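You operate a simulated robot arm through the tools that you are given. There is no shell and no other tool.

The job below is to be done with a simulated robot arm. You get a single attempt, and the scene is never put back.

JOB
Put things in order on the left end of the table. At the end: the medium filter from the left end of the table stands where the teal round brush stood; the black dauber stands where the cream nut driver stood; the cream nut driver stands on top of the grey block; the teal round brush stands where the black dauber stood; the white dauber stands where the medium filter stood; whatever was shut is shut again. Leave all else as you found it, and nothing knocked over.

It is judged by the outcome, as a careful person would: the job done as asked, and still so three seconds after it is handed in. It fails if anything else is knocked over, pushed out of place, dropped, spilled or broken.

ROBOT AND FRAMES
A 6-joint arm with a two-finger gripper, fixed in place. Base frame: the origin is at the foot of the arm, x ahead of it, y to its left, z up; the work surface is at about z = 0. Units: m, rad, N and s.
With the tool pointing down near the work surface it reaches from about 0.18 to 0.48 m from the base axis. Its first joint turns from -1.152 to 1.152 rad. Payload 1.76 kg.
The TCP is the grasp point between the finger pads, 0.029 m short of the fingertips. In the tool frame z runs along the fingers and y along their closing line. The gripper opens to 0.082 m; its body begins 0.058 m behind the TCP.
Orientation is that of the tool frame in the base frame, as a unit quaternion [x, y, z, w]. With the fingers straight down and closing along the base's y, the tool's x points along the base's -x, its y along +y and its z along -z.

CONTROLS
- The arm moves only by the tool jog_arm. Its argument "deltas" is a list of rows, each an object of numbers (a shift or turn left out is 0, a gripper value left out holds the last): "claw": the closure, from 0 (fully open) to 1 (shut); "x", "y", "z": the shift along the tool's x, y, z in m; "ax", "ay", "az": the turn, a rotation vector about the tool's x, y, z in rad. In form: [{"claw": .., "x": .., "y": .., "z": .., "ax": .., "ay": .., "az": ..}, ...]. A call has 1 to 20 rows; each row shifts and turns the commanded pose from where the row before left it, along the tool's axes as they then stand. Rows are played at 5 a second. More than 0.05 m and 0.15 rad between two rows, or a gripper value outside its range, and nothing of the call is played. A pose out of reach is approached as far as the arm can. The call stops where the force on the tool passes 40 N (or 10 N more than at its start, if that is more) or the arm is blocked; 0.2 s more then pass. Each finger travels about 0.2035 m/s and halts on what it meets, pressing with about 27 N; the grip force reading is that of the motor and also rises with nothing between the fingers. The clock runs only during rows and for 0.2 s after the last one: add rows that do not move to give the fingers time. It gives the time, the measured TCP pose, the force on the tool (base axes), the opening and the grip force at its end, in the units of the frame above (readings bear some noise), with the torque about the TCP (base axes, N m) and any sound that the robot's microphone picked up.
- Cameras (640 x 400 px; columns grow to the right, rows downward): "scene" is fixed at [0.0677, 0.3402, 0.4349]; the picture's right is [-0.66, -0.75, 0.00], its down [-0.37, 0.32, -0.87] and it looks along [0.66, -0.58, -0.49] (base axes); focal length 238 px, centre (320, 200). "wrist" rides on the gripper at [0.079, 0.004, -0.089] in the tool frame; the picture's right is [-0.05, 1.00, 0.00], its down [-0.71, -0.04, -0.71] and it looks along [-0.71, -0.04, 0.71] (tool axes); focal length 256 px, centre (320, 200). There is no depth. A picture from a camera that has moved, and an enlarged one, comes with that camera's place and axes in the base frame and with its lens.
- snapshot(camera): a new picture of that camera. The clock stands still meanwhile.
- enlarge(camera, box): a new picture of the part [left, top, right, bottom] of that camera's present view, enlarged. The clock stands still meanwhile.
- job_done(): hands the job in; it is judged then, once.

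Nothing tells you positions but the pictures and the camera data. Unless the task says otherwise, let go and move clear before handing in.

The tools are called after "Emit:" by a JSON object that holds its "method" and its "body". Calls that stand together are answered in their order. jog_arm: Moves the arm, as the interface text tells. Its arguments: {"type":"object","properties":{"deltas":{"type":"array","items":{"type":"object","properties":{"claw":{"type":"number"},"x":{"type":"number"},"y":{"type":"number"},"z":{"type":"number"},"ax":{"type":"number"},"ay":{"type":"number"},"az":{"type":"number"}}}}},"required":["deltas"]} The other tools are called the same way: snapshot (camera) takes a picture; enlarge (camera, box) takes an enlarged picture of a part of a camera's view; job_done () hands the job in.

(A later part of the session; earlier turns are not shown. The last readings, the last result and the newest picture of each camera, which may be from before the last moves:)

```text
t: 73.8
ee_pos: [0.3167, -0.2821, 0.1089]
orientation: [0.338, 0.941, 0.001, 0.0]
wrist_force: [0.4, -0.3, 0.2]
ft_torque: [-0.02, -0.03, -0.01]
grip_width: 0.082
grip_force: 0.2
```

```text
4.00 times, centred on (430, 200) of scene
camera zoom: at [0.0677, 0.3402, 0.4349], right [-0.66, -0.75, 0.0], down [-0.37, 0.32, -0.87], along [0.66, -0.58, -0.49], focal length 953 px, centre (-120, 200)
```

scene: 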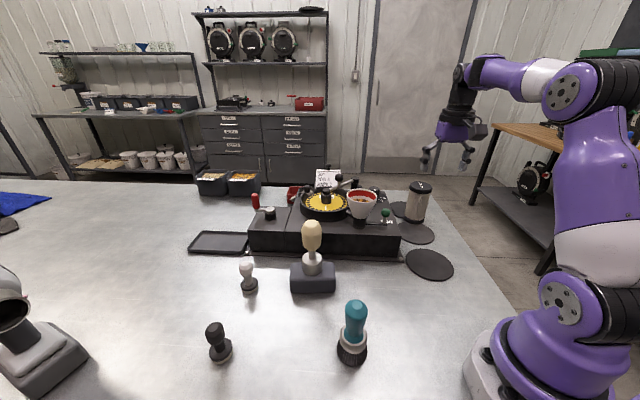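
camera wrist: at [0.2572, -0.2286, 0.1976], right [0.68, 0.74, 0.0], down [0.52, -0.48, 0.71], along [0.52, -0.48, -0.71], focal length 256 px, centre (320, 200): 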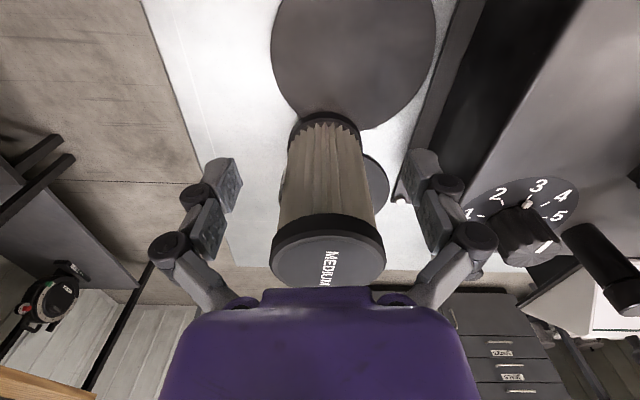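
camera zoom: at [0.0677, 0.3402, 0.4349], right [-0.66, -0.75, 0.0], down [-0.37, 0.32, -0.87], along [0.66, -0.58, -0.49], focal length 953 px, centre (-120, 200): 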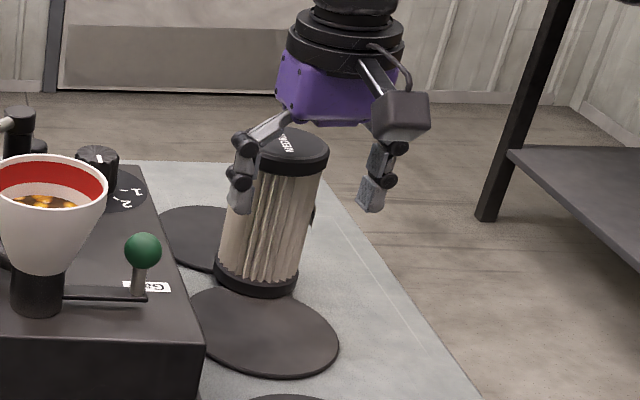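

The cap is centred between the fingers to about 1 mm. I'll slide the last 43 mm.

Emit:
{"method": "jog_arm", "body": {"deltas": [{"x": -0.0145, "y": 0.001}, {"x": -0.0145}, {"x": -0.0145}, {}, {}]}}

Emit:
{"method": "snapshot", "body": {"camera": "wrist"}}

Emit:
{"method": "enlarge", "body": {"camera": "scene", "box": [380, 150, 480, 250]}}

```text
t: 75.0
ee_pos: [0.3498, -0.3094, 0.1094]
orientation: [0.338, 0.941, 0.0, 0.0]
wrist_force: [0.3, 1.2, 1.0]
ft_torque: [0.02, -0.01, 0.0]
grip_width: 0.0821
grip_force: 0.0
```

```text
taken
camera wrist: at [0.2909, -0.2555, 0.2002], right [0.68, 0.74, 0.0], down [0.52, -0.48, 0.71], along [0.52, -0.48, -0.71], focal length 256 px, centre (320, 200)
```

wrist: 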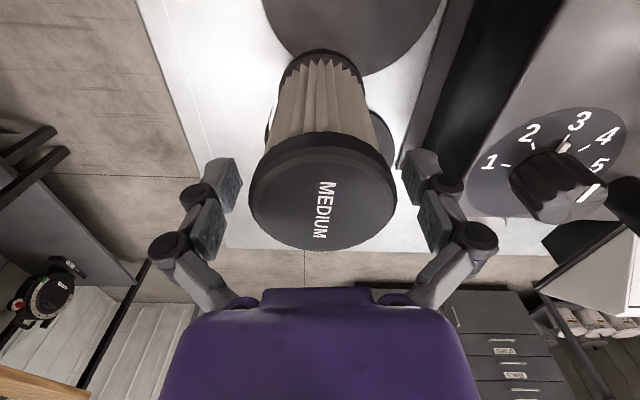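

```text
4.00 times, centred on (430, 200) of scene
camera zoom: at [0.0677, 0.3402, 0.4349], right [-0.66, -0.75, 0.0], down [-0.37, 0.32, -0.87], along [0.66, -0.58, -0.49], focal length 953 px, centre (-120, 200)
```

zoom: 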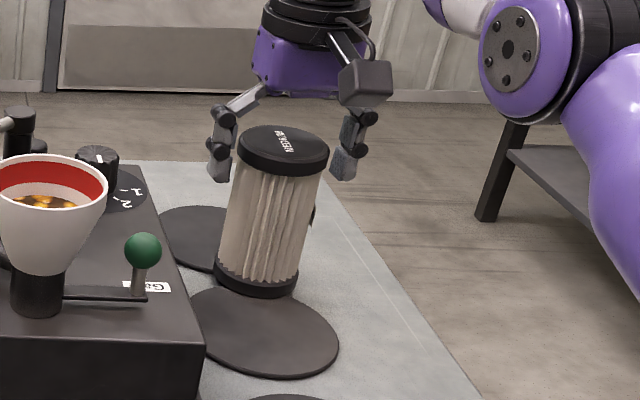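

The cap is between the pads. I'll go 3 mm further and close gently.

Emit:
{"method": "jog_arm", "body": {"deltas": [{"x": -0.003}, {}, {"claw": 0.1}, {"claw": 0.17}, {"claw": 0.25}, {"claw": 0.5}, {"claw": 1.0}, {}, {}]}}

Emit:
{"method": "snapshot", "body": {"camera": "wrist"}}

Emit:
{"method": "enlarge", "body": {"camera": "scene", "box": [380, 150, 480, 250]}}

```text
t: 77.0
ee_pos: [0.3524, -0.3115, 0.1083]
orientation: [0.338, 0.941, 0.0, 0.0]
wrist_force: [2.3, 2.4, 7.5]
ft_torque: [0.15, 0.0, -0.04]
grip_width: 0.0611
grip_force: 26.7
```

```text
taken
camera wrist: at [0.2933, -0.2575, 0.2], right [0.68, 0.74, 0.0], down [0.52, -0.48, 0.71], along [0.52, -0.48, -0.71], focal length 256 px, centre (320, 200)
```

wrist: 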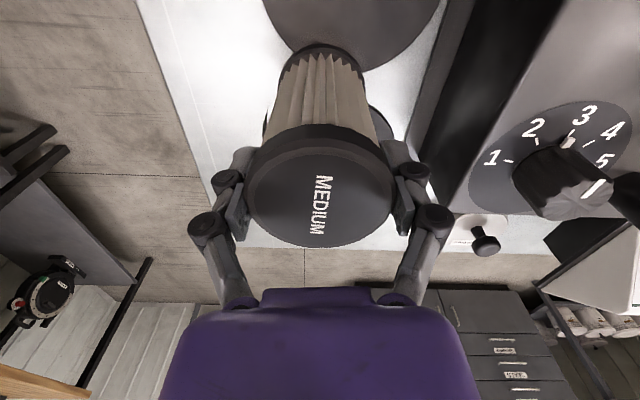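

```text
4.00 times, centred on (430, 200) of scene
camera zoom: at [0.0677, 0.3403, 0.4349], right [-0.66, -0.75, 0.0], down [-0.37, 0.32, -0.87], along [0.66, -0.58, -0.49], focal length 953 px, centre (-120, 200)
```

zoom: 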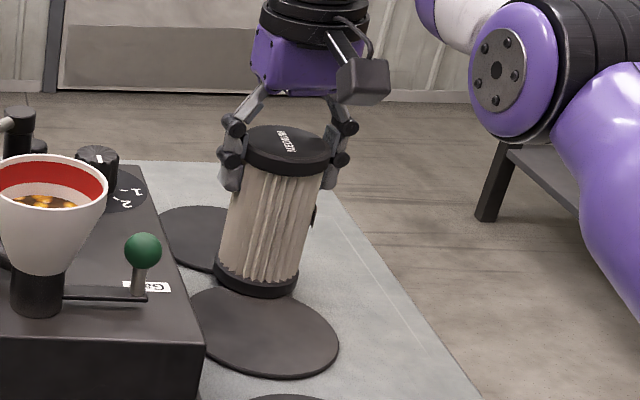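

The filter is gripped at 61 mm on its cap. I'll lift it a little and check.

Emit:
{"method": "jog_arm", "body": {"deltas": [{"z": -0.005}, {"z": -0.01}, {"z": -0.01}, {}, {}]}}

Emit:
{"method": "enlarge", "body": {"camera": "scene", "box": [380, 150, 480, 250]}}

```text
t: 78.2
ee_pos: [0.3502, -0.308, 0.1342]
orientation: [0.338, 0.941, 0.0, 0.0]
wrist_force: [0.0, -0.5, -1.3]
ft_torque: [-0.02, 0.04, -0.01]
grip_width: 0.0612
grip_force: 26.4
out of reach, approached as far as the arm can: row 3
```

```text
4.00 times, centred on (430, 200) of scene
camera zoom: at [0.0677, 0.3402, 0.4349], right [-0.66, -0.75, 0.0], down [-0.37, 0.32, -0.87], along [0.66, -0.58, -0.49], focal length 953 px, centre (-120, 200)
```

zoom: 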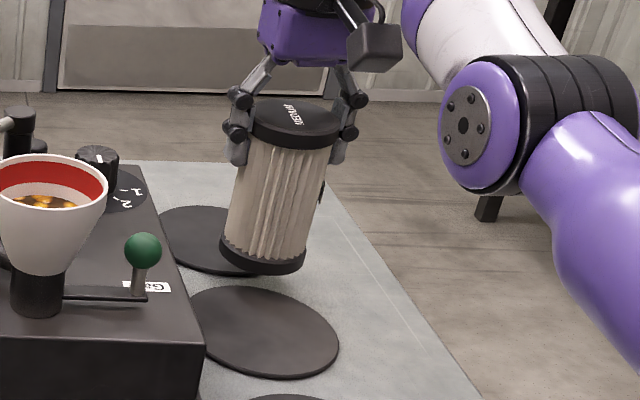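

It hangs straight, about 25 mm up. I'll bring it inward to the brush's old place.

Emit:
{"method": "jog_arm", "body": {"deltas": [{"x": 0.022, "y": 0.001}, {"x": 0.0287, "y": 0.0023}, {"x": 0.0287, "y": 0.0023}, {"x": 0.0287, "y": 0.0023}, {"x": 0.0287, "y": 0.0023}, {}, {}]}}

Emit:
{"method": "snapshot", "body": {"camera": "wrist"}}

Emit:
{"method": "enlarge", "body": {"camera": "scene", "box": [380, 180, 480, 280]}}

```text
t: 79.8
ee_pos: [0.2527, -0.2158, 0.1351]
orientation: [0.338, 0.941, 0.002, 0.001]
wrist_force: [0.8, -0.6, -1.0]
ft_torque: [-0.02, -0.03, 0.0]
grip_width: 0.0612
grip_force: 27.1
out of reach, approached as far as the arm can: row 1
```

```text
taken
camera wrist: at [0.1937, -0.1621, 0.225], right [0.68, 0.74, 0.0], down [0.52, -0.48, 0.71], along [0.52, -0.48, -0.71], focal length 256 px, centre (320, 200)
```

wrist: 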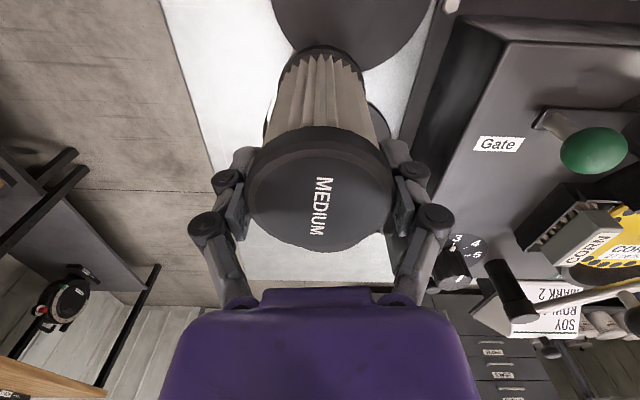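

```text
4.00 times, centred on (430, 230) of scene
camera zoom: at [0.0677, 0.3403, 0.4349], right [-0.66, -0.75, 0.0], down [-0.37, 0.32, -0.87], along [0.66, -0.58, -0.49], focal length 953 px, centre (-120, 80)
```

zoom: 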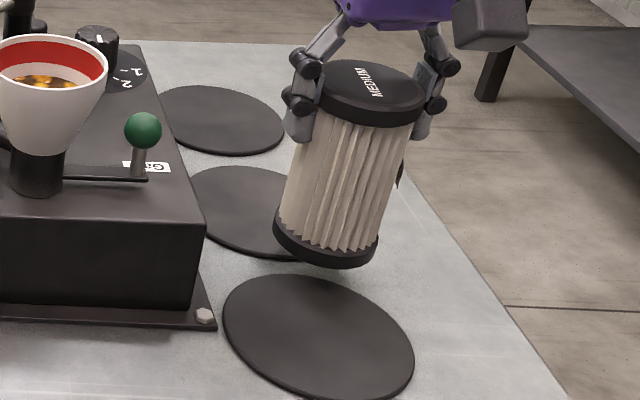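

It's within 3 mm of the brush's old spot. I'll correct and lower in steps.

Emit:
{"method": "jog_arm", "body": {"deltas": [{"x": 0.0028, "y": 0.0012}, {"z": 0.01}, {"z": 0.01}, {"z": 0.003}, {}, {}]}}

Emit:
{"method": "jog_arm", "body": {"deltas": [{"z": 0.0015}, {}]}}

Emit:
{"method": "enlarge", "body": {"camera": "scene", "box": [380, 180, 480, 280]}}

```text
t: 81.2
ee_pos: [0.2495, -0.2117, 0.1091]
orientation: [0.338, 0.941, 0.0, -0.001]
wrist_force: [-0.2, -0.7, -0.6]
ft_torque: [-0.02, -0.02, 0.03]
grip_width: 0.0608
grip_force: 27.1
```

```text
t: 81.8
ee_pos: [0.2499, -0.2122, 0.108]
orientation: [0.338, 0.941, 0.0, 0.001]
wrist_force: [1.9, 3.7, 19.7]
ft_torque: [0.04, -0.13, 0.13]
grip_width: 0.0615
grip_force: 26.9
```

```text
4.00 times, centred on (430, 230) of scene
camera zoom: at [0.0677, 0.3403, 0.4349], right [-0.66, -0.75, 0.0], down [-0.37, 0.32, -0.87], along [0.66, -0.58, -0.49], focal length 953 px, centre (-120, 80)
```

zoom: 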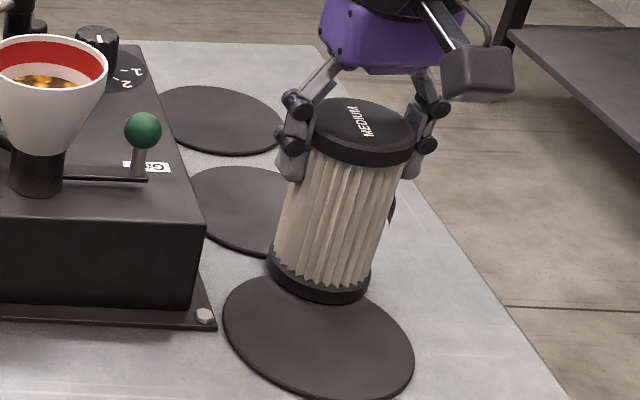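

The filter is down, with contact at the same height it stood at before. I'll ease off slightly, open the fingers and check.

Emit:
{"method": "jog_arm", "body": {"deltas": [{"z": -0.0008}, {"claw": 0.2}, {"claw": 0.1}, {"claw": 0.0}, {}, {}]}}

Emit:
{"method": "enlarge", "body": {"camera": "scene", "box": [380, 180, 480, 280]}}

Emit:
{"method": "snapshot", "body": {"camera": "wrist"}}

```text
t: 83.2
ee_pos: [0.2492, -0.2116, 0.1085]
orientation: [0.338, 0.941, 0.001, 0.0]
wrist_force: [-0.4, -0.1, 0.5]
ft_torque: [-0.01, 0.0, -0.02]
grip_width: 0.0819
grip_force: 0.2
```

```text
4.00 times, centred on (430, 230) of scene
camera zoom: at [0.0677, 0.3402, 0.4349], right [-0.66, -0.75, 0.0], down [-0.37, 0.32, -0.87], along [0.66, -0.58, -0.49], focal length 953 px, centre (-120, 80)
```

zoom: 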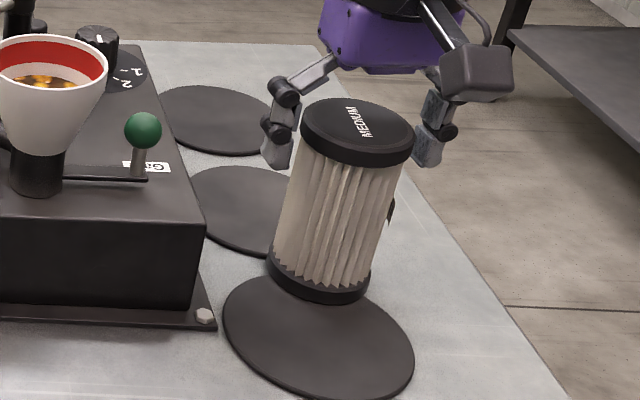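

```text
taken
camera wrist: at [0.1908, -0.1577, 0.1993], right [0.68, 0.74, 0.0], down [0.52, -0.48, 0.71], along [0.52, -0.48, -0.71], focal length 256 px, centre (320, 200)
```

wrist: 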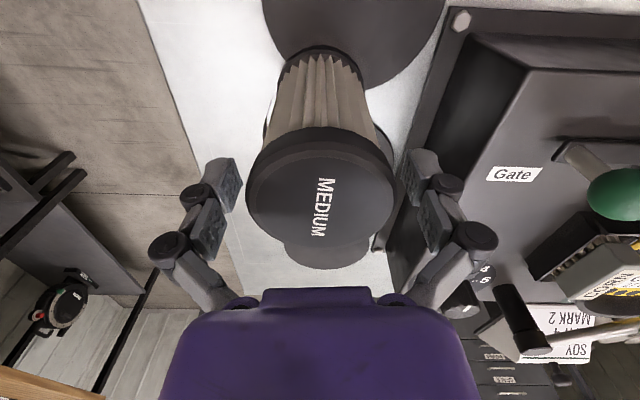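

The filter stands free. I'll rise and look at the gap where it stood before.

Emit:
{"method": "jog_arm", "body": {"deltas": [{"z": -0.015}, {"z": -0.025}, {"z": -0.03}, {"z": -0.03}, {"z": -0.022}, {"x": -0.025}, {"x": -0.02}, {}, {}]}}

Emit:
{"method": "snapshot", "body": {"camera": "wrist"}}

Emit:
{"method": "enlarge", "body": {"camera": "wrist", "box": [240, 60, 420, 200]}}

Emit:
{"method": "enlarge", "body": {"camera": "scene", "box": [370, 170, 480, 280]}}

```text
t: 85.2
ee_pos: [0.2844, -0.2388, 0.2316]
orientation: [0.338, 0.941, 0.0, -0.001]
wrist_force: [-0.3, 0.8, -0.3]
ft_torque: [0.01, -0.02, 0.02]
grip_width: 0.082
grip_force: 0.1
```

```text
taken
camera wrist: at [0.2258, -0.1851, 0.3217], right [0.68, 0.74, 0.0], down [0.52, -0.48, 0.71], along [0.52, -0.48, -0.71], focal length 256 px, centre (320, 200)
```

wrist: 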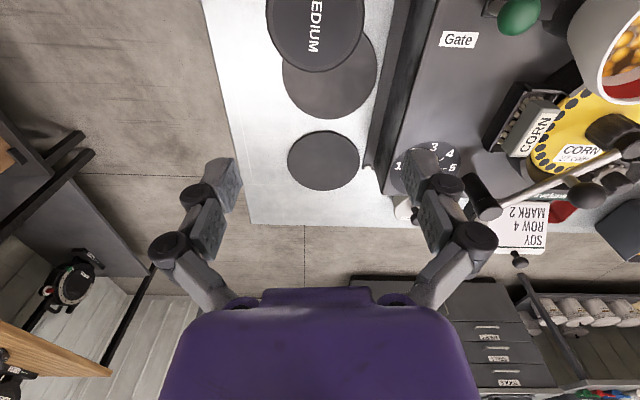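

```text
2.86 times, centred on (330, 130) of wrist
camera zoom: at [0.2258, -0.1851, 0.3217], right [0.68, 0.74, 0.0], down [0.52, -0.48, 0.71], along [0.52, -0.48, -0.71], focal length 731 px, centre (291, 400)
```

zoom: 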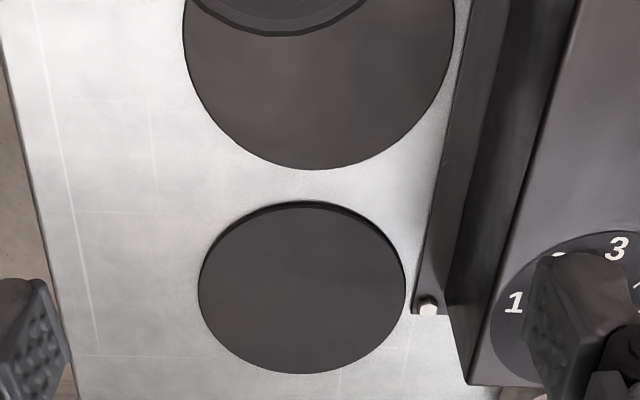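

```text
3.64 times, centred on (425, 225) of scene
camera zoom: at [0.0677, 0.3402, 0.4349], right [-0.66, -0.75, 0.0], down [-0.37, 0.32, -0.87], along [0.66, -0.58, -0.49], focal length 866 px, centre (-62, 109)
```

zoom: 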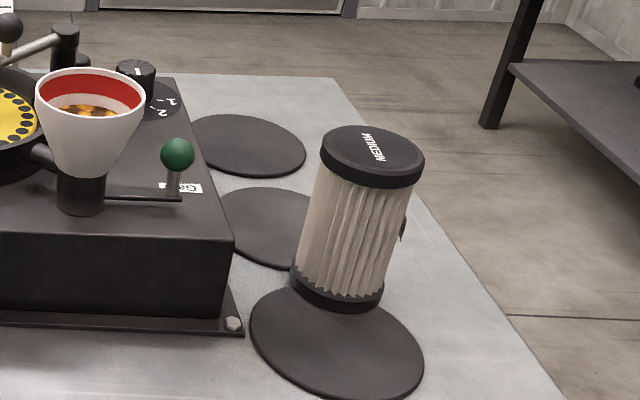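

Filter place and gap are clear; the old filter centre lies in the gap between two thin discs, so the white dauber can rest level across both edges. Next I'll turn the hand back and travel, staying inside the tall pieces, toward the white dauber.

Emit:
{"method": "jog_arm", "body": {"deltas": [{"az": -0.138}, {"az": -0.138}, {"az": -0.138}, {"az": -0.138}, {"az": -0.138}, {"x": 0.0057, "y": 0.0398}, {"x": 0.0057, "y": 0.0398}, {"x": 0.0057, "y": 0.0398}, {"x": 0.0057, "y": 0.0398}, {"x": 0.0057, "y": 0.0398}, {"x": 0.0057, "y": 0.0398}, {}]}}

Emit:
{"method": "jog_arm", "body": {"deltas": [{"x": -0.0067, "y": 0.0358}, {"x": -0.0067, "y": 0.0358}, {"x": -0.0067, "y": 0.0358}, {"x": -0.0067, "y": 0.0358}, {"x": -0.0067, "y": 0.0358}, {"x": -0.0067, "y": 0.0358}, {}, {}]}}

Emit:
{"method": "snapshot", "body": {"camera": "wrist"}}

Emit:
{"method": "snapshot", "body": {"camera": "scene"}}

```text
t: 87.8
ee_pos: [0.253, -0.0043, 0.2305]
orientation: [0.0, 1.0, 0.001, 0.0]
wrist_force: [0.3, -1.0, 0.1]
ft_torque: [0.0, 0.0, -0.02]
grip_width: 0.0819
grip_force: 0.0
```

```text
t: 89.6
ee_pos: [0.2896, 0.2123, 0.2312]
orientation: [0.0, 1.0, 0.0, 0.0]
wrist_force: [0.3, 0.7, -0.4]
ft_torque: [-0.01, -0.03, 0.0]
grip_width: 0.0818
grip_force: 0.1
```

```text
taken
camera wrist: at [0.2092, 0.2177, 0.3219], right [0.05, 1.0, 0.0], down [0.71, -0.04, 0.71], along [0.71, -0.04, -0.71], focal length 256 px, centre (320, 200)
```

wrist: 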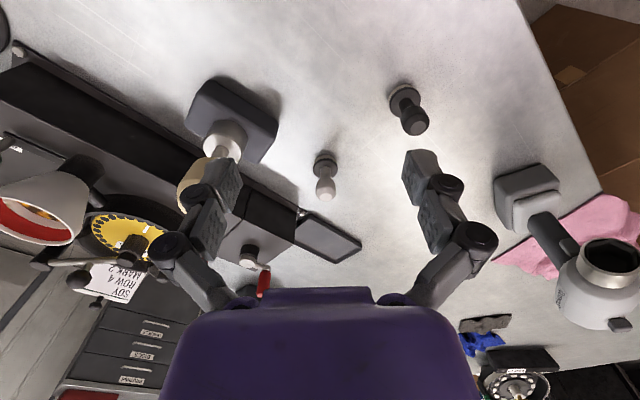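

```text
taken
```

scene: 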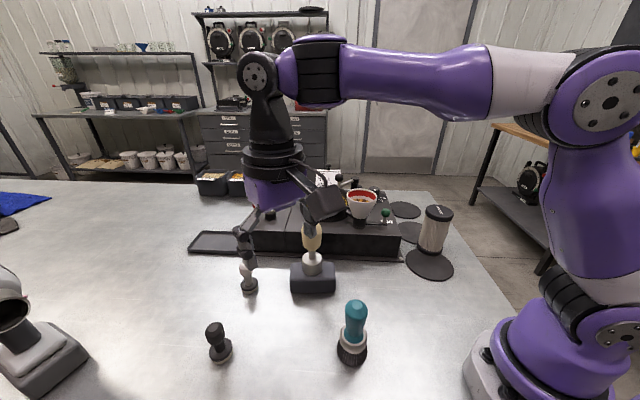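

Emit:
{"method": "enlarge", "body": {"camera": "wrist", "box": [270, 130, 380, 220]}}

```text
4.44 times, centred on (325, 175) of wrist
camera zoom: at [0.2092, 0.2177, 0.3219], right [0.05, 1.0, 0.0], down [0.71, -0.04, 0.71], along [0.71, -0.04, -0.71], focal length 1138 px, centre (298, 311)
```

zoom: 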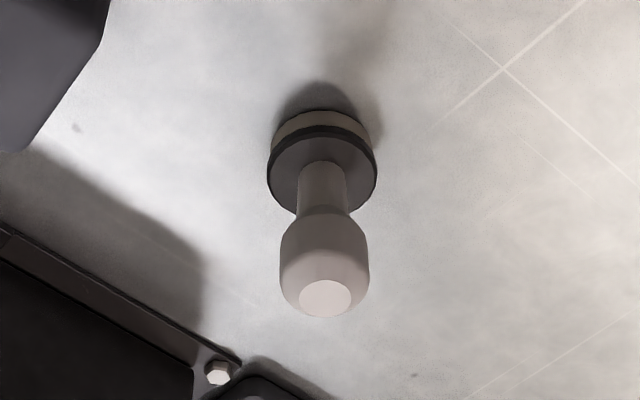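

The white dauber is confirmed at (0.453, 0.213). I'll tilt the hand 0.25 rad outward, narrow the fingers a little, and move to a point 80 mm back along the tool axis from the grasp.

Emit:
{"method": "jog_arm", "body": {"deltas": [{"ay": -0.125, "claw": 0.25}, {"ay": -0.125}, {}, {"x": -0.0233, "z": 0.0254}, {"x": -0.0233, "z": 0.0254}, {"x": -0.0233, "z": 0.0254}, {"x": -0.0233, "z": 0.0254}, {}, {}]}}

Emit:
{"method": "snapshot", "body": {"camera": "wrist"}}

Emit:
{"method": "snapshot", "body": {"camera": "scene"}}

```text
t: 91.6
ee_pos: [0.4076, 0.2151, 0.156]
orientation: [0.001, 0.992, 0.0, 0.124]
wrist_force: [-0.4, -0.2, -0.2]
ft_torque: [0.0, 0.04, 0.01]
grip_width: 0.0614
grip_force: 0.2
```

```text
taken
camera wrist: at [0.3072, 0.2184, 0.2231], right [0.05, 1.0, 0.01], down [0.51, -0.04, 0.86], along [0.86, -0.04, -0.51], focal length 256 px, centre (320, 200)
```

wrist: 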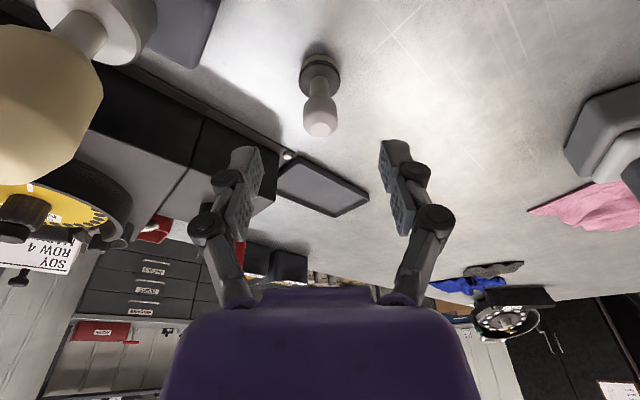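

```text
taken
```

scene: 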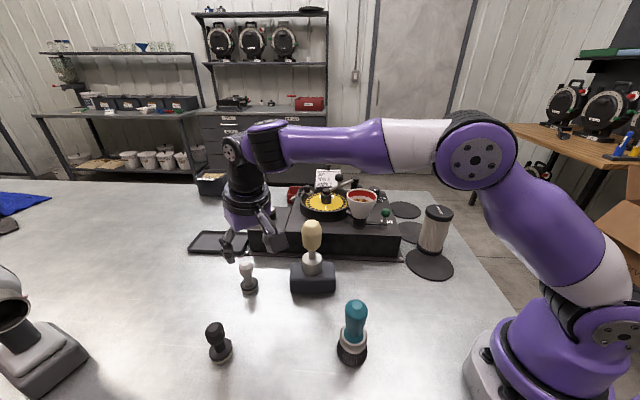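

Emit:
{"method": "jog_arm", "body": {"deltas": [{"x": -0.01, "y": -0.001, "z": 0.0275}, {"x": -0.01, "y": -0.001, "z": 0.0275}, {}, {}]}}

Emit:
{"method": "snapshot", "body": {"camera": "wrist"}}

Emit:
{"method": "enlarge", "body": {"camera": "wrist", "box": [240, 40, 400, 180]}}

Emit:
{"method": "enlarge", "body": {"camera": "scene", "box": [180, 200, 320, 310]}}

```text
t: 92.6
ee_pos: [0.439, 0.2128, 0.1067]
orientation: [-0.001, 0.992, 0.001, 0.124]
wrist_force: [-0.2, 0.3, 0.1]
ft_torque: [-0.01, 0.02, -0.01]
grip_width: 0.0615
grip_force: 0.0
```

```text
taken
camera wrist: at [0.3391, 0.2168, 0.1744], right [0.05, 1.0, 0.01], down [0.51, -0.04, 0.86], along [0.86, -0.04, -0.51], focal length 256 px, centre (320, 200)
```

wrist: 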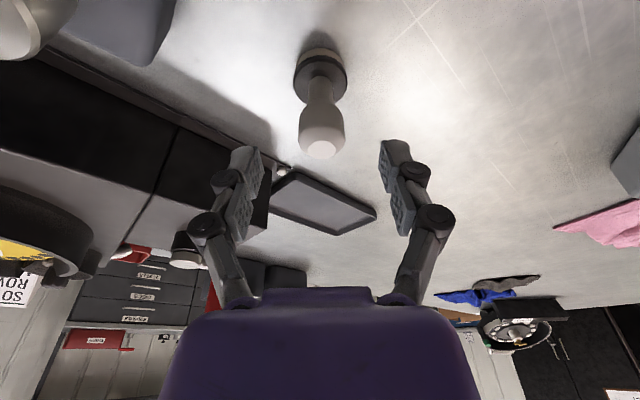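

```text
2.86 times, centred on (320, 110) of wrist
camera zoom: at [0.3391, 0.2168, 0.1744], right [0.05, 1.0, 0.01], down [0.51, -0.04, 0.86], along [0.86, -0.04, -0.51], focal length 731 px, centre (320, 457)
```

zoom: 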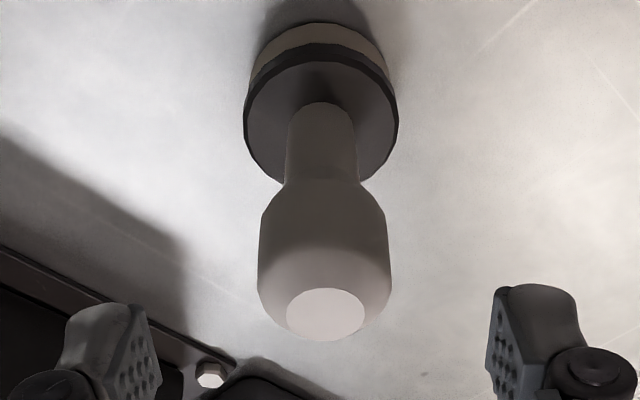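

```text
3.64 times, centred on (250, 255) of scene
camera zoom: at [0.0678, 0.3402, 0.4349], right [-0.66, -0.75, 0.0], down [-0.37, 0.32, -0.87], along [0.66, -0.58, -0.49], focal length 866 px, centre (574, 0)
```

zoom: 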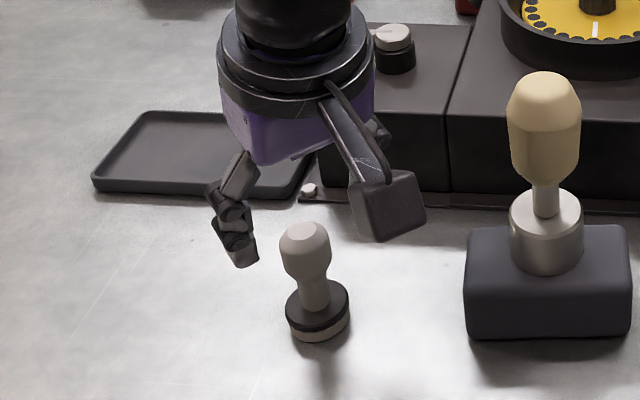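

Lined up within a millimetre or two. I'll advance 50 mm along the tool axis and check.

Emit:
{"method": "jog_arm", "body": {"deltas": [{"z": 0.018}, {"z": 0.018}, {"x": -0.001, "z": 0.013}, {}, {}]}}

Emit:
{"method": "snapshot", "body": {"camera": "wrist"}}

Emit:
{"method": "enlarge", "body": {"camera": "scene", "box": [190, 220, 310, 310]}}

```text
t: 93.8
ee_pos: [0.4516, 0.2124, 0.0623]
orientation: [0.0, 0.992, 0.0, 0.125]
wrist_force: [0.1, -0.6, 1.0]
ft_torque: [0.0, -0.02, 0.01]
grip_width: 0.0615
grip_force: 0.0
```

```text
taken
camera wrist: at [0.352, 0.2163, 0.1291], right [0.05, 1.0, 0.01], down [0.51, -0.04, 0.86], along [0.86, -0.04, -0.51], focal length 256 px, centre (320, 200)
```

wrist: 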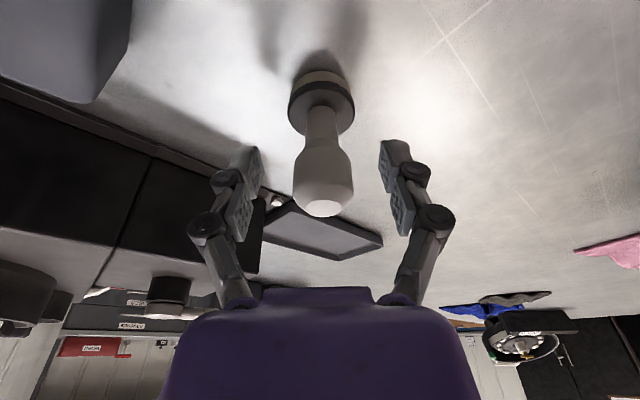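

```text
4.44 times, centred on (250, 265) of scene
camera zoom: at [0.0677, 0.3402, 0.4349], right [-0.66, -0.75, 0.0], down [-0.37, 0.32, -0.87], along [0.66, -0.58, -0.49], focal length 1059 px, centre (631, -89)
```

zoom: 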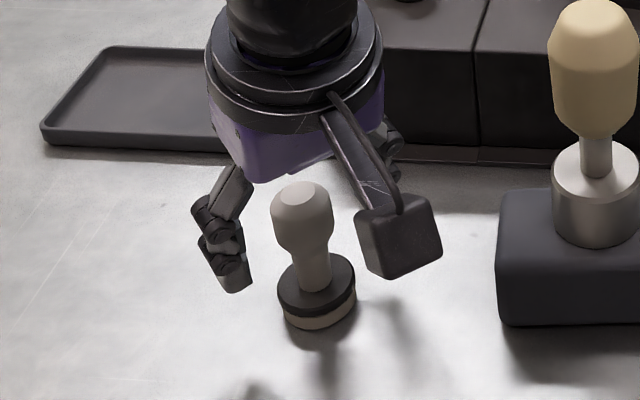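

Emit:
{"method": "jog_arm", "body": {"deltas": [{"x": -0.0005, "z": 0.004}, {}, {"claw": 0.45}, {"claw": 0.55}, {"claw": 0.65}, {"claw": 1.0}, {}, {}]}}

Emit:
{"method": "snapshot", "body": {"camera": "wrist"}}

Emit:
{"method": "enlarge", "body": {"camera": "scene", "box": [190, 220, 310, 310]}}

```text
t: 95.6
ee_pos: [0.4528, 0.2112, 0.0568]
orientation: [-0.001, 0.992, 0.001, 0.124]
wrist_force: [0.5, 1.4, 0.6]
ft_torque: [0.03, 0.02, -0.03]
grip_width: 0.025
grip_force: 27.0
```

```text
taken
camera wrist: at [0.3534, 0.2164, 0.1251], right [0.05, 1.0, 0.01], down [0.51, -0.04, 0.86], along [0.86, -0.04, -0.51], focal length 256 px, centre (320, 200)
```

wrist: 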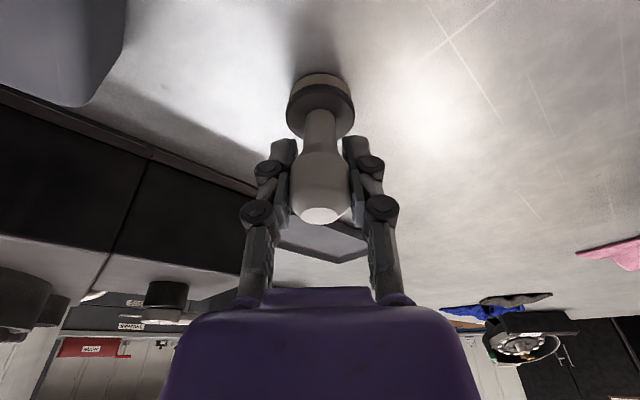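

```text
4.44 times, centred on (250, 265) of scene
camera zoom: at [0.0677, 0.3402, 0.4349], right [-0.66, -0.75, 0.0], down [-0.37, 0.32, -0.87], along [0.66, -0.58, -0.49], focal length 1059 px, centre (631, -89)
```

zoom: 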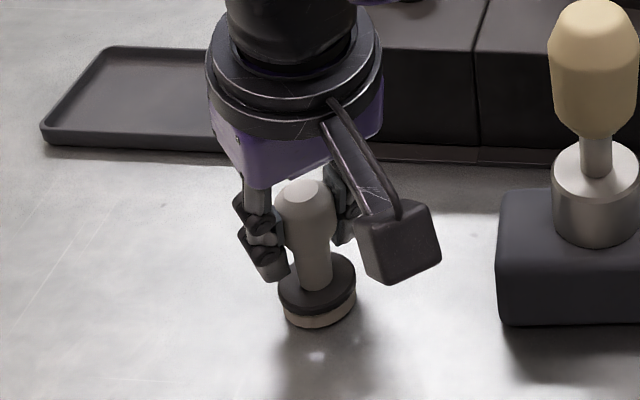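

The white dauber is gripped at 25 mm. I'll lift it back along the tool axis, then bring it inward and up.

Emit:
{"method": "jog_arm", "body": {"deltas": [{"z": -0.01}, {"z": -0.018}, {"z": -0.025}, {}, {"x": 0.0305, "z": -0.031}, {"x": 0.0305, "z": -0.031}, {"x": 0.0305, "z": -0.031}, {"x": 0.0305, "z": -0.031}, {}, {}]}}

Emit:
{"method": "snapshot", "body": {"camera": "scene"}}

Emit:
{"method": "snapshot", "body": {"camera": "wrist"}}

```text
t: 97.8
ee_pos: [0.2881, 0.214, 0.1984]
orientation: [0.0, 0.992, 0.001, 0.124]
wrist_force: [0.6, -0.3, -0.3]
ft_torque: [-0.03, -0.03, -0.04]
grip_width: 0.0252
grip_force: 26.8
```

```text
taken
```

scene: 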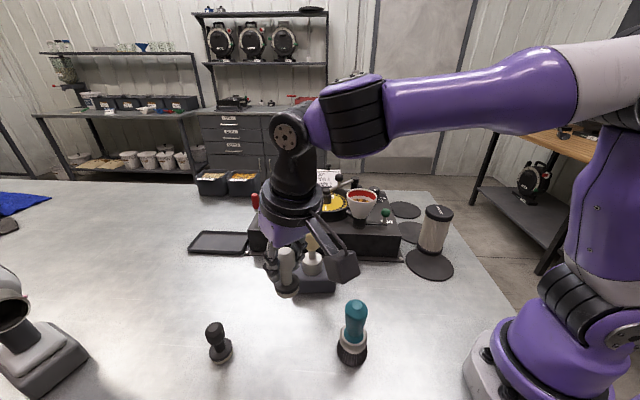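

```text
taken
camera wrist: at [0.1889, 0.2169, 0.2661], right [0.05, 1.0, 0.01], down [0.51, -0.04, 0.86], along [0.86, -0.04, -0.51], focal length 256 px, centre (320, 200)
```

wrist: 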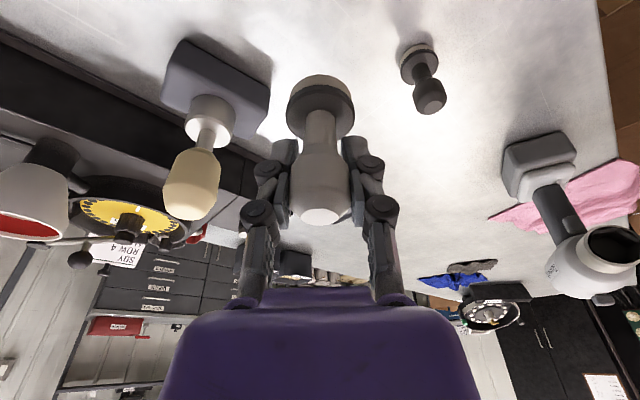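

Now over to the middle at height, then a turn about the vertical so the camera side will face away from the filter when placing.

Emit:
{"method": "jog_arm", "body": {"deltas": [{"x": 0.0049, "y": -0.0357, "z": -0.0064}, {"x": 0.0049, "y": -0.0357, "z": -0.0064}, {"x": 0.0049, "y": -0.0357, "z": -0.0064}, {"x": 0.0049, "y": -0.0357, "z": -0.0064}, {"x": 0.0049, "y": -0.0357, "z": -0.0064}, {"x": 0.0049, "y": -0.0357, "z": -0.0064}, {}, {"ax": -0.0361, "az": -0.1415}, {"ax": -0.0361, "az": -0.1415}, {"ax": -0.0361, "az": -0.1415}, {"ax": -0.0361, "az": -0.1415}, {"ax": -0.0361, "az": -0.1415}, {"ax": -0.0361, "az": -0.1415}, {}, {}]}}

Emit:
{"method": "snapshot", "body": {"camera": "scene"}}

Emit:
{"method": "snapshot", "body": {"camera": "wrist"}}

```text
t: 101.0
ee_pos: [0.2536, -0.0022, 0.2284]
orientation: [-0.421, 0.898, 0.054, 0.113]
wrist_force: [0.9, 0.6, -0.3]
ft_torque: [0.03, 0.0, 0.0]
grip_width: 0.0253
grip_force: 26.7
```

```text
taken
```

scene: 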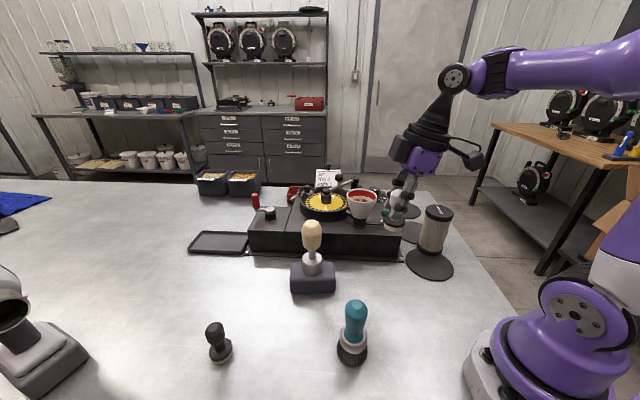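

```text
taken
camera wrist: at [0.1867, -0.0759, 0.2967], right [-0.74, 0.68, 0.01], down [0.35, 0.37, 0.86], along [0.58, 0.64, -0.51], focal length 256 px, centre (320, 200)
```

wrist: 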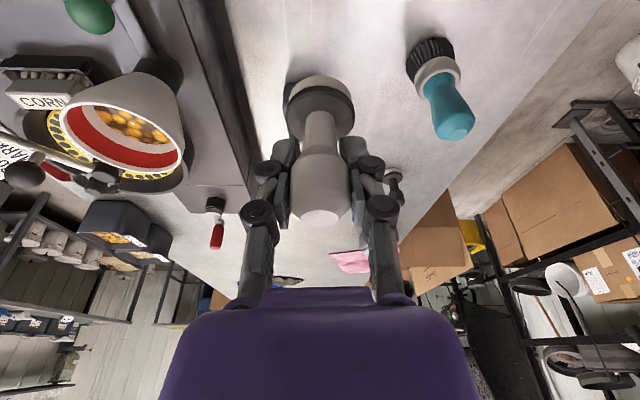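

The dauber hangs upright. I'll travel over the filter at a safe height and stop short of its target.

Emit:
{"method": "jog_arm", "body": {"deltas": [{"x": 0.0269, "y": -0.0222, "z": -0.0069}, {"x": 0.0269, "y": -0.0222, "z": -0.0069}, {"x": 0.0269, "y": -0.0222, "z": -0.0069}, {"x": 0.0269, "y": -0.0222, "z": -0.0069}, {"x": 0.0269, "y": -0.0222, "z": -0.0069}, {}, {"x": 0.01, "y": -0.0282, "z": 0.0021}, {"x": 0.01, "y": -0.0282, "z": 0.0021}, {"x": 0.01, "y": -0.0282, "z": 0.0021}, {"x": 0.01, "y": -0.0282, "z": 0.0021}, {}, {}]}}

Emit:
{"method": "snapshot", "body": {"camera": "wrist"}}

Emit:
{"method": "snapshot", "body": {"camera": "scene"}}

```text
t: 103.6
ee_pos: [0.2839, -0.2428, 0.1835]
orientation: [-0.421, 0.898, 0.052, 0.113]
wrist_force: [-0.4, 0.6, -1.2]
ft_torque: [0.0, 0.0, 0.03]
grip_width: 0.0254
grip_force: 27.2
out of reach, approached as far as the arm can: row 7, 8, 9, 10
```

```text
taken
camera wrist: at [0.2167, -0.3171, 0.2511], right [-0.73, 0.68, 0.01], down [0.35, 0.37, 0.86], along [0.58, 0.64, -0.51], focal length 256 px, centre (320, 200)
```

wrist: 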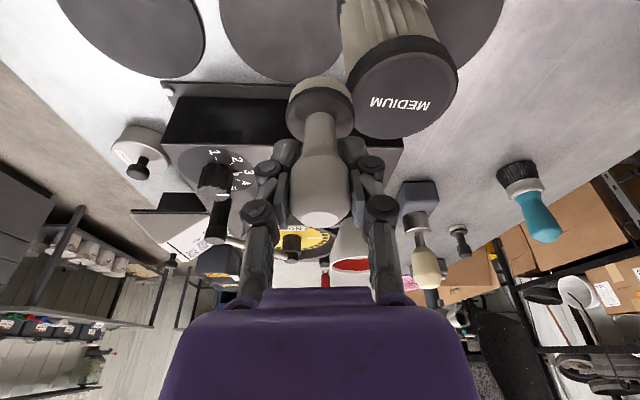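

```text
taken
```

scene: 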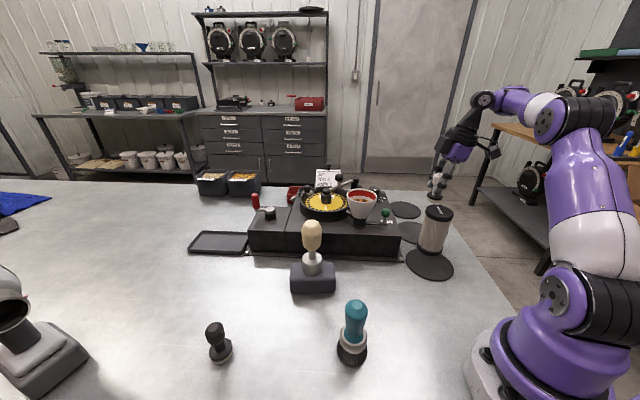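

That orientation hits a joint limit at height, and the arm dipped to z = 0.1835, with the dauber's foot still about 10 mm above the filter top. I'll move outward and slightly down, away from the filter, in a small checked step.

Emit:
{"method": "jog_arm", "body": {"deltas": [{"x": 0.0038, "y": -0.01, "z": 0.0094}, {"x": 0.0038, "y": -0.01, "z": 0.0094}, {}]}}

Emit:
{"method": "enlarge", "body": {"camera": "scene", "box": [370, 140, 490, 280]}}

Emit:
{"method": "snapshot", "body": {"camera": "wrist"}}

```text
t: 104.4
ee_pos: [0.2956, -0.2589, 0.1611]
orientation: [-0.423, 0.898, 0.054, 0.113]
wrist_force: [0.3, -0.3, -0.8]
ft_torque: [-0.03, -0.02, 0.03]
grip_width: 0.0256
grip_force: 27.0
out of reach, approached as far as the arm can: row 2
```

```text
2.86 times, centred on (430, 210) of scene
camera zoom: at [0.0677, 0.3402, 0.4349], right [-0.66, -0.75, 0.0], down [-0.37, 0.32, -0.87], along [0.66, -0.58, -0.49], focal length 681 px, centre (6, 171)
```

zoom: 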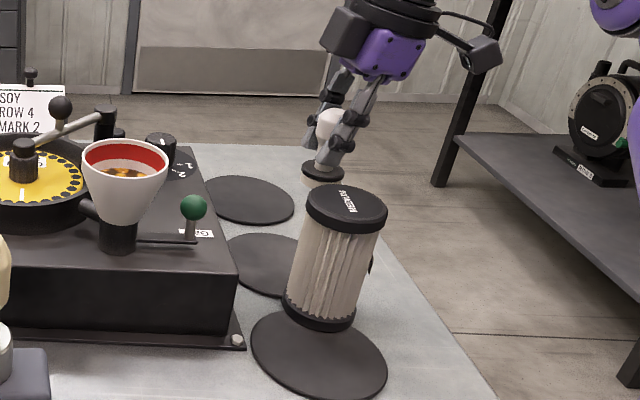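

```text
taken
camera wrist: at [0.229, -0.3313, 0.229], right [-0.73, 0.68, 0.01], down [0.35, 0.37, 0.86], along [0.58, 0.64, -0.51], focal length 256 px, centre (320, 200)
```

wrist: 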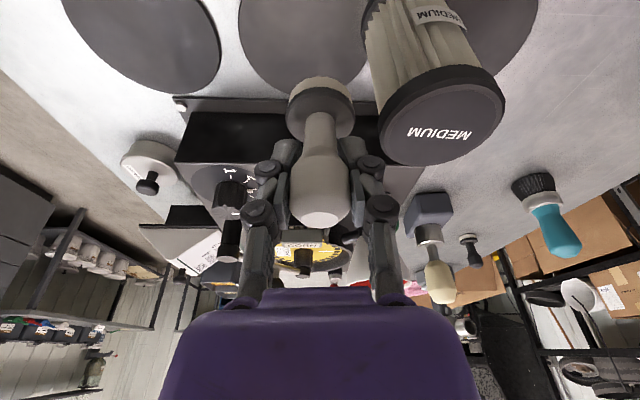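

The dauber now hangs beyond the filter with a clear gap. I'll turn the hand about the vertical toward a more outward lean, which reaches further and keeps the camera clear of the filter.

Emit:
{"method": "jog_arm", "body": {"deltas": [{"ax": 0.0333, "az": 0.1303}, {"ax": 0.0333, "az": 0.1303}, {"ax": 0.0333, "az": 0.1303}, {}]}}

```text
t: 105.4
ee_pos: [0.2955, -0.2587, 0.1596]
orientation: [-0.231, 0.965, 0.029, 0.122]
wrist_force: [0.0, 0.0, -1.1]
ft_torque: [0.01, 0.01, 0.01]
grip_width: 0.0254
grip_force: 27.1
```

Emit:
{"method": "jog_arm", "body": {"deltas": [{"ax": 0.0333, "az": 0.1303}, {"ax": 0.0333, "az": 0.1303}, {"ax": 0.0333, "az": 0.1303}, {"ax": 0.0333, "az": 0.1303}, {"ax": 0.0333, "az": 0.1303}, {}, {}]}}

Emit:
{"method": "snapshot", "body": {"camera": "wrist"}}

Emit:
{"method": "enlarge", "body": {"camera": "scene", "box": [370, 140, 490, 280]}}

```text
t: 107.0
ee_pos: [0.2951, -0.259, 0.159]
orientation: [0.1, 0.987, -0.011, 0.124]
wrist_force: [0.6, 0.2, -0.2]
ft_torque: [0.0, 0.01, -0.01]
grip_width: 0.0253
grip_force: 27.5
```

```text
taken
camera wrist: at [0.1988, -0.2349, 0.2284], right [0.25, 0.97, 0.01], down [0.49, -0.14, 0.86], along [0.83, -0.21, -0.51], focal length 256 px, centre (320, 200)
```

wrist: 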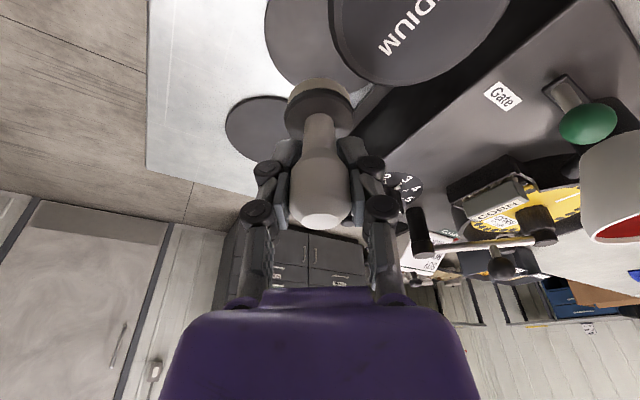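

```text
2.86 times, centred on (430, 210) of scene
camera zoom: at [0.0677, 0.3402, 0.4349], right [-0.66, -0.75, 0.0], down [-0.37, 0.32, -0.87], along [0.66, -0.58, -0.49], focal length 681 px, centre (6, 171)
```

zoom: 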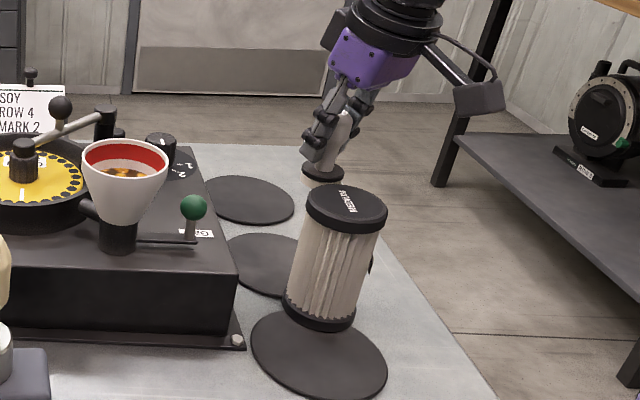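

The dauber is still clear and upright. I'll move diagonally out and down to a hover over the filter's old spot.

Emit:
{"method": "jog_arm", "body": {"deltas": [{"x": -0.0121, "y": -0.0099, "z": 0.0183}, {"x": -0.0121, "y": -0.0099, "z": 0.0183}, {}]}}

Emit:
{"method": "jog_arm", "body": {"deltas": [{"x": -0.0121, "y": -0.0099, "z": 0.0183}, {"x": -0.0121, "y": -0.0099, "z": 0.0183}, {}, {}]}}

Emit:
{"method": "snapshot", "body": {"camera": "wrist"}}

Emit:
{"method": "enlarge", "body": {"camera": "scene", "box": [370, 150, 480, 270]}}

```text
t: 107.8
ee_pos: [0.3248, -0.2861, 0.1296]
orientation: [0.099, 0.987, -0.011, 0.124]
wrist_force: [0.3, -1.0, -1.1]
ft_torque: [0.01, 0.01, 0.05]
grip_width: 0.0253
grip_force: 27.4
```

```text
t: 108.8
ee_pos: [0.3523, -0.3102, 0.0998]
orientation: [0.098, 0.987, -0.011, 0.124]
wrist_force: [-0.6, -0.2, -0.5]
ft_torque: [-0.04, 0.0, 0.01]
grip_width: 0.0252
grip_force: 27.0
```

```text
taken
camera wrist: at [0.2561, -0.2873, 0.1684], right [0.25, 0.97, 0.01], down [0.49, -0.14, 0.86], along [0.83, -0.21, -0.51], focal length 256 px, centre (320, 200)
```

wrist: 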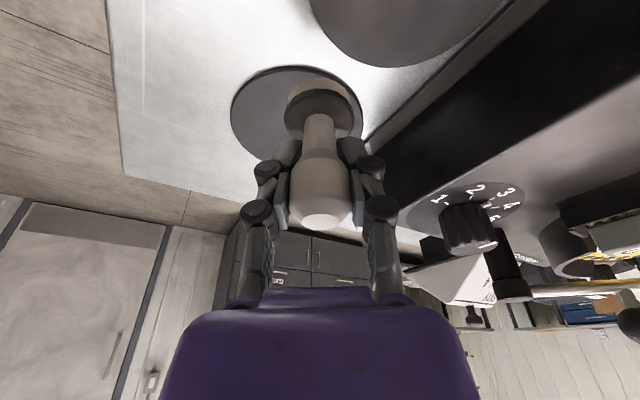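

```text
3.33 times, centred on (425, 210) of scene
camera zoom: at [0.0677, 0.3402, 0.4349], right [-0.66, -0.75, 0.0], down [-0.37, 0.32, -0.87], along [0.66, -0.58, -0.49], focal length 794 px, centre (-30, 167)
```

zoom: 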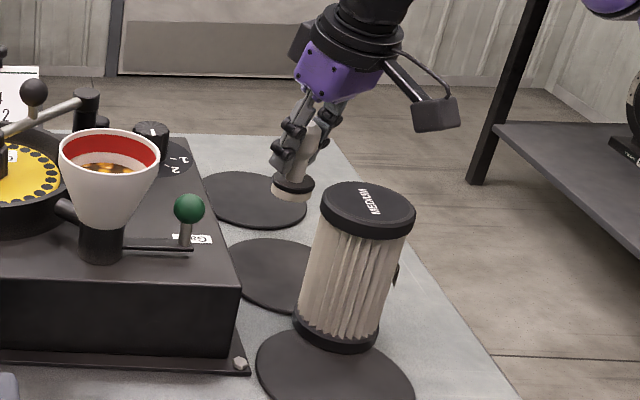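

It's within about 1.5 mm of the filter's old centre, and the camera is clear of the filter. I'll lower it vertically.

Emit:
{"method": "jog_arm", "body": {"deltas": [{"x": 0.0025, "z": 0.0097}, {"x": 0.0025, "z": 0.0097}, {"x": 0.0022, "z": 0.0087}, {}, {}]}}

Emit:
{"method": "snapshot", "body": {"camera": "wrist"}}

Emit:
{"method": "enlarge", "body": {"camera": "scene", "box": [375, 160, 465, 240]}}

```text
t: 110.0
ee_pos: [0.3514, -0.3119, 0.0713]
orientation: [0.099, 0.987, -0.011, 0.124]
wrist_force: [0.5, 0.2, -0.5]
ft_torque: [0.01, 0.03, 0.01]
grip_width: 0.0253
grip_force: 26.5
```

```text
taken
camera wrist: at [0.2552, -0.2878, 0.139], right [0.25, 0.97, 0.01], down [0.49, -0.14, 0.86], along [0.83, -0.21, -0.51], focal length 256 px, centre (320, 200)
```

wrist: 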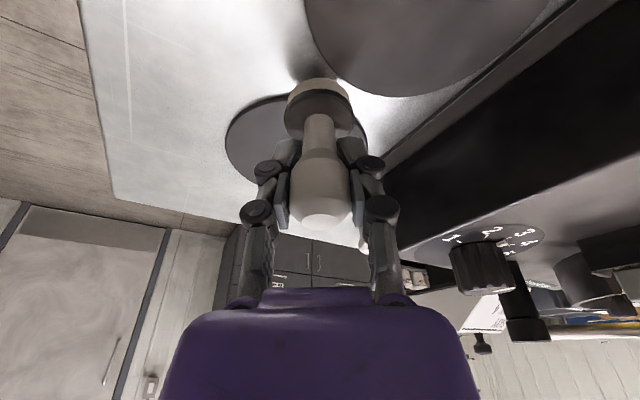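

```text
5.00 times, centred on (420, 200) of scene
camera zoom: at [0.0677, 0.3402, 0.4349], right [-0.66, -0.75, 0.0], down [-0.37, 0.32, -0.87], along [0.66, -0.58, -0.49], focal length 1191 px, centre (-180, 200)
```

zoom: 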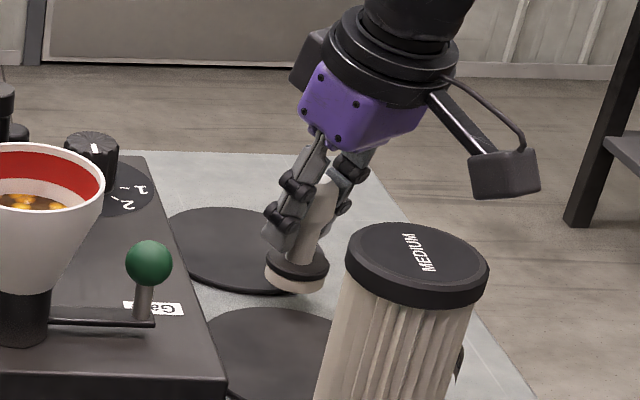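

Emit:
{"method": "jog_arm", "body": {"deltas": [{"x": 0.001, "z": 0.0039}, {"x": 0.0007, "z": 0.0029}, {}]}}

Emit:
{"method": "jog_arm", "body": {"deltas": [{"x": 0.0004, "z": 0.0015}, {}]}}

Emit:
{"method": "jog_arm", "body": {"deltas": [{"x": 0.0003, "z": 0.0012}, {}]}}

```text
t: 110.8
ee_pos: [0.351, -0.3097, 0.0646]
orientation: [0.098, 0.987, -0.012, 0.124]
wrist_force: [-0.4, -0.4, -0.1]
ft_torque: [-0.03, -0.03, -0.01]
grip_width: 0.0254
grip_force: 27.2
```

```text
t: 111.4
ee_pos: [0.351, -0.3102, 0.0617]
orientation: [0.099, 0.987, -0.011, 0.124]
wrist_force: [0.6, 0.0, -0.3]
ft_torque: [0.0, 0.04, 0.02]
grip_width: 0.0256
grip_force: 26.7
```

```text
t: 112.0
ee_pos: [0.3515, -0.3104, 0.061]
orientation: [0.099, 0.987, -0.012, 0.124]
wrist_force: [-0.7, -0.2, -0.6]
ft_torque: [-0.01, -0.02, 0.03]
grip_width: 0.0252
grip_force: 26.9
```

Emit:
{"method": "jog_arm", "body": {"deltas": [{"x": 0.0003, "z": 0.0012}, {}]}}

Emit:
{"method": "jog_arm", "body": {"deltas": [{"x": 0.0003, "z": 0.001}, {}]}}

Emit:
{"method": "enlarge", "body": {"camera": "scene", "box": [390, 180, 440, 225]}}

Emit:
{"method": "enlarge", "body": {"camera": "wrist", "box": [220, 50, 420, 180]}}

```text
t: 112.6
ee_pos: [0.3511, -0.3089, 0.0592]
orientation: [0.098, 0.987, -0.012, 0.124]
wrist_force: [-0.6, 0.1, -0.9]
ft_torque: [-0.01, 0.02, 0.0]
grip_width: 0.025
grip_force: 27.0
```

```text
t: 113.2
ee_pos: [0.351, -0.3102, 0.0593]
orientation: [0.098, 0.987, -0.012, 0.123]
wrist_force: [0.0, -0.1, -0.8]
ft_torque: [0.01, 0.0, 0.01]
grip_width: 0.0254
grip_force: 26.7
```

```text
8.89 times, centred on (415, 202) of scene
camera zoom: at [0.0677, 0.3402, 0.4349], right [-0.66, -0.75, 0.0], down [-0.37, 0.32, -0.87], along [0.66, -0.58, -0.49], focal length 2118 px, centre (-524, 178)
```

zoom: 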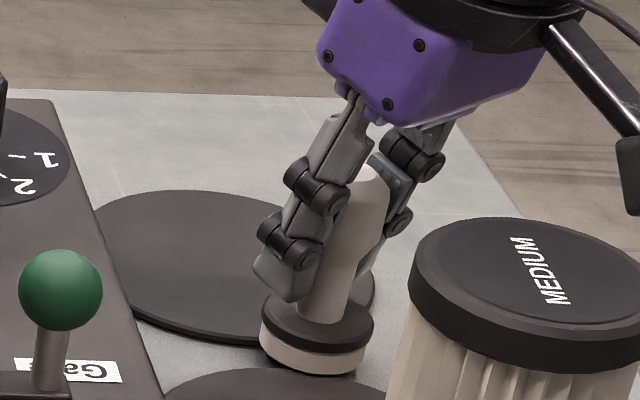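

```text
3.08 times, centred on (320, 115) of wrist
camera zoom: at [0.2546, -0.286, 0.127], right [0.25, 0.97, 0.01], down [0.49, -0.14, 0.86], along [0.83, -0.21, -0.51], focal length 788 px, centre (320, 462)
```

zoom: 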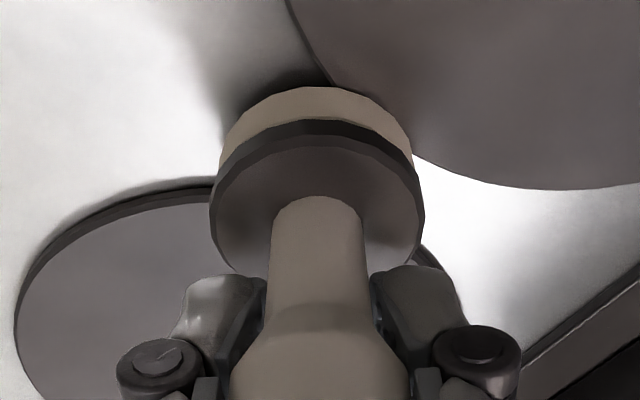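

Emit:
{"method": "jog_arm", "body": {"deltas": [{"x": 0.0003, "z": 0.001}, {}]}}

Emit:
{"method": "jog_arm", "body": {"deltas": [{"x": 0.0003, "z": 0.001}, {}]}}

```text
t: 113.8
ee_pos: [0.352, -0.3091, 0.0576]
orientation: [0.099, 0.987, -0.012, 0.124]
wrist_force: [-0.1, -0.1, 0.2]
ft_torque: [0.0, -0.04, 0.04]
grip_width: 0.0253
grip_force: 27.0
```

```text
t: 114.4
ee_pos: [0.3522, -0.3105, 0.0575]
orientation: [0.099, 0.987, -0.012, 0.125]
wrist_force: [-7.9, 4.7, 16.3]
ft_torque: [0.08, 0.3, -0.03]
grip_width: 0.0252
grip_force: 27.2
```

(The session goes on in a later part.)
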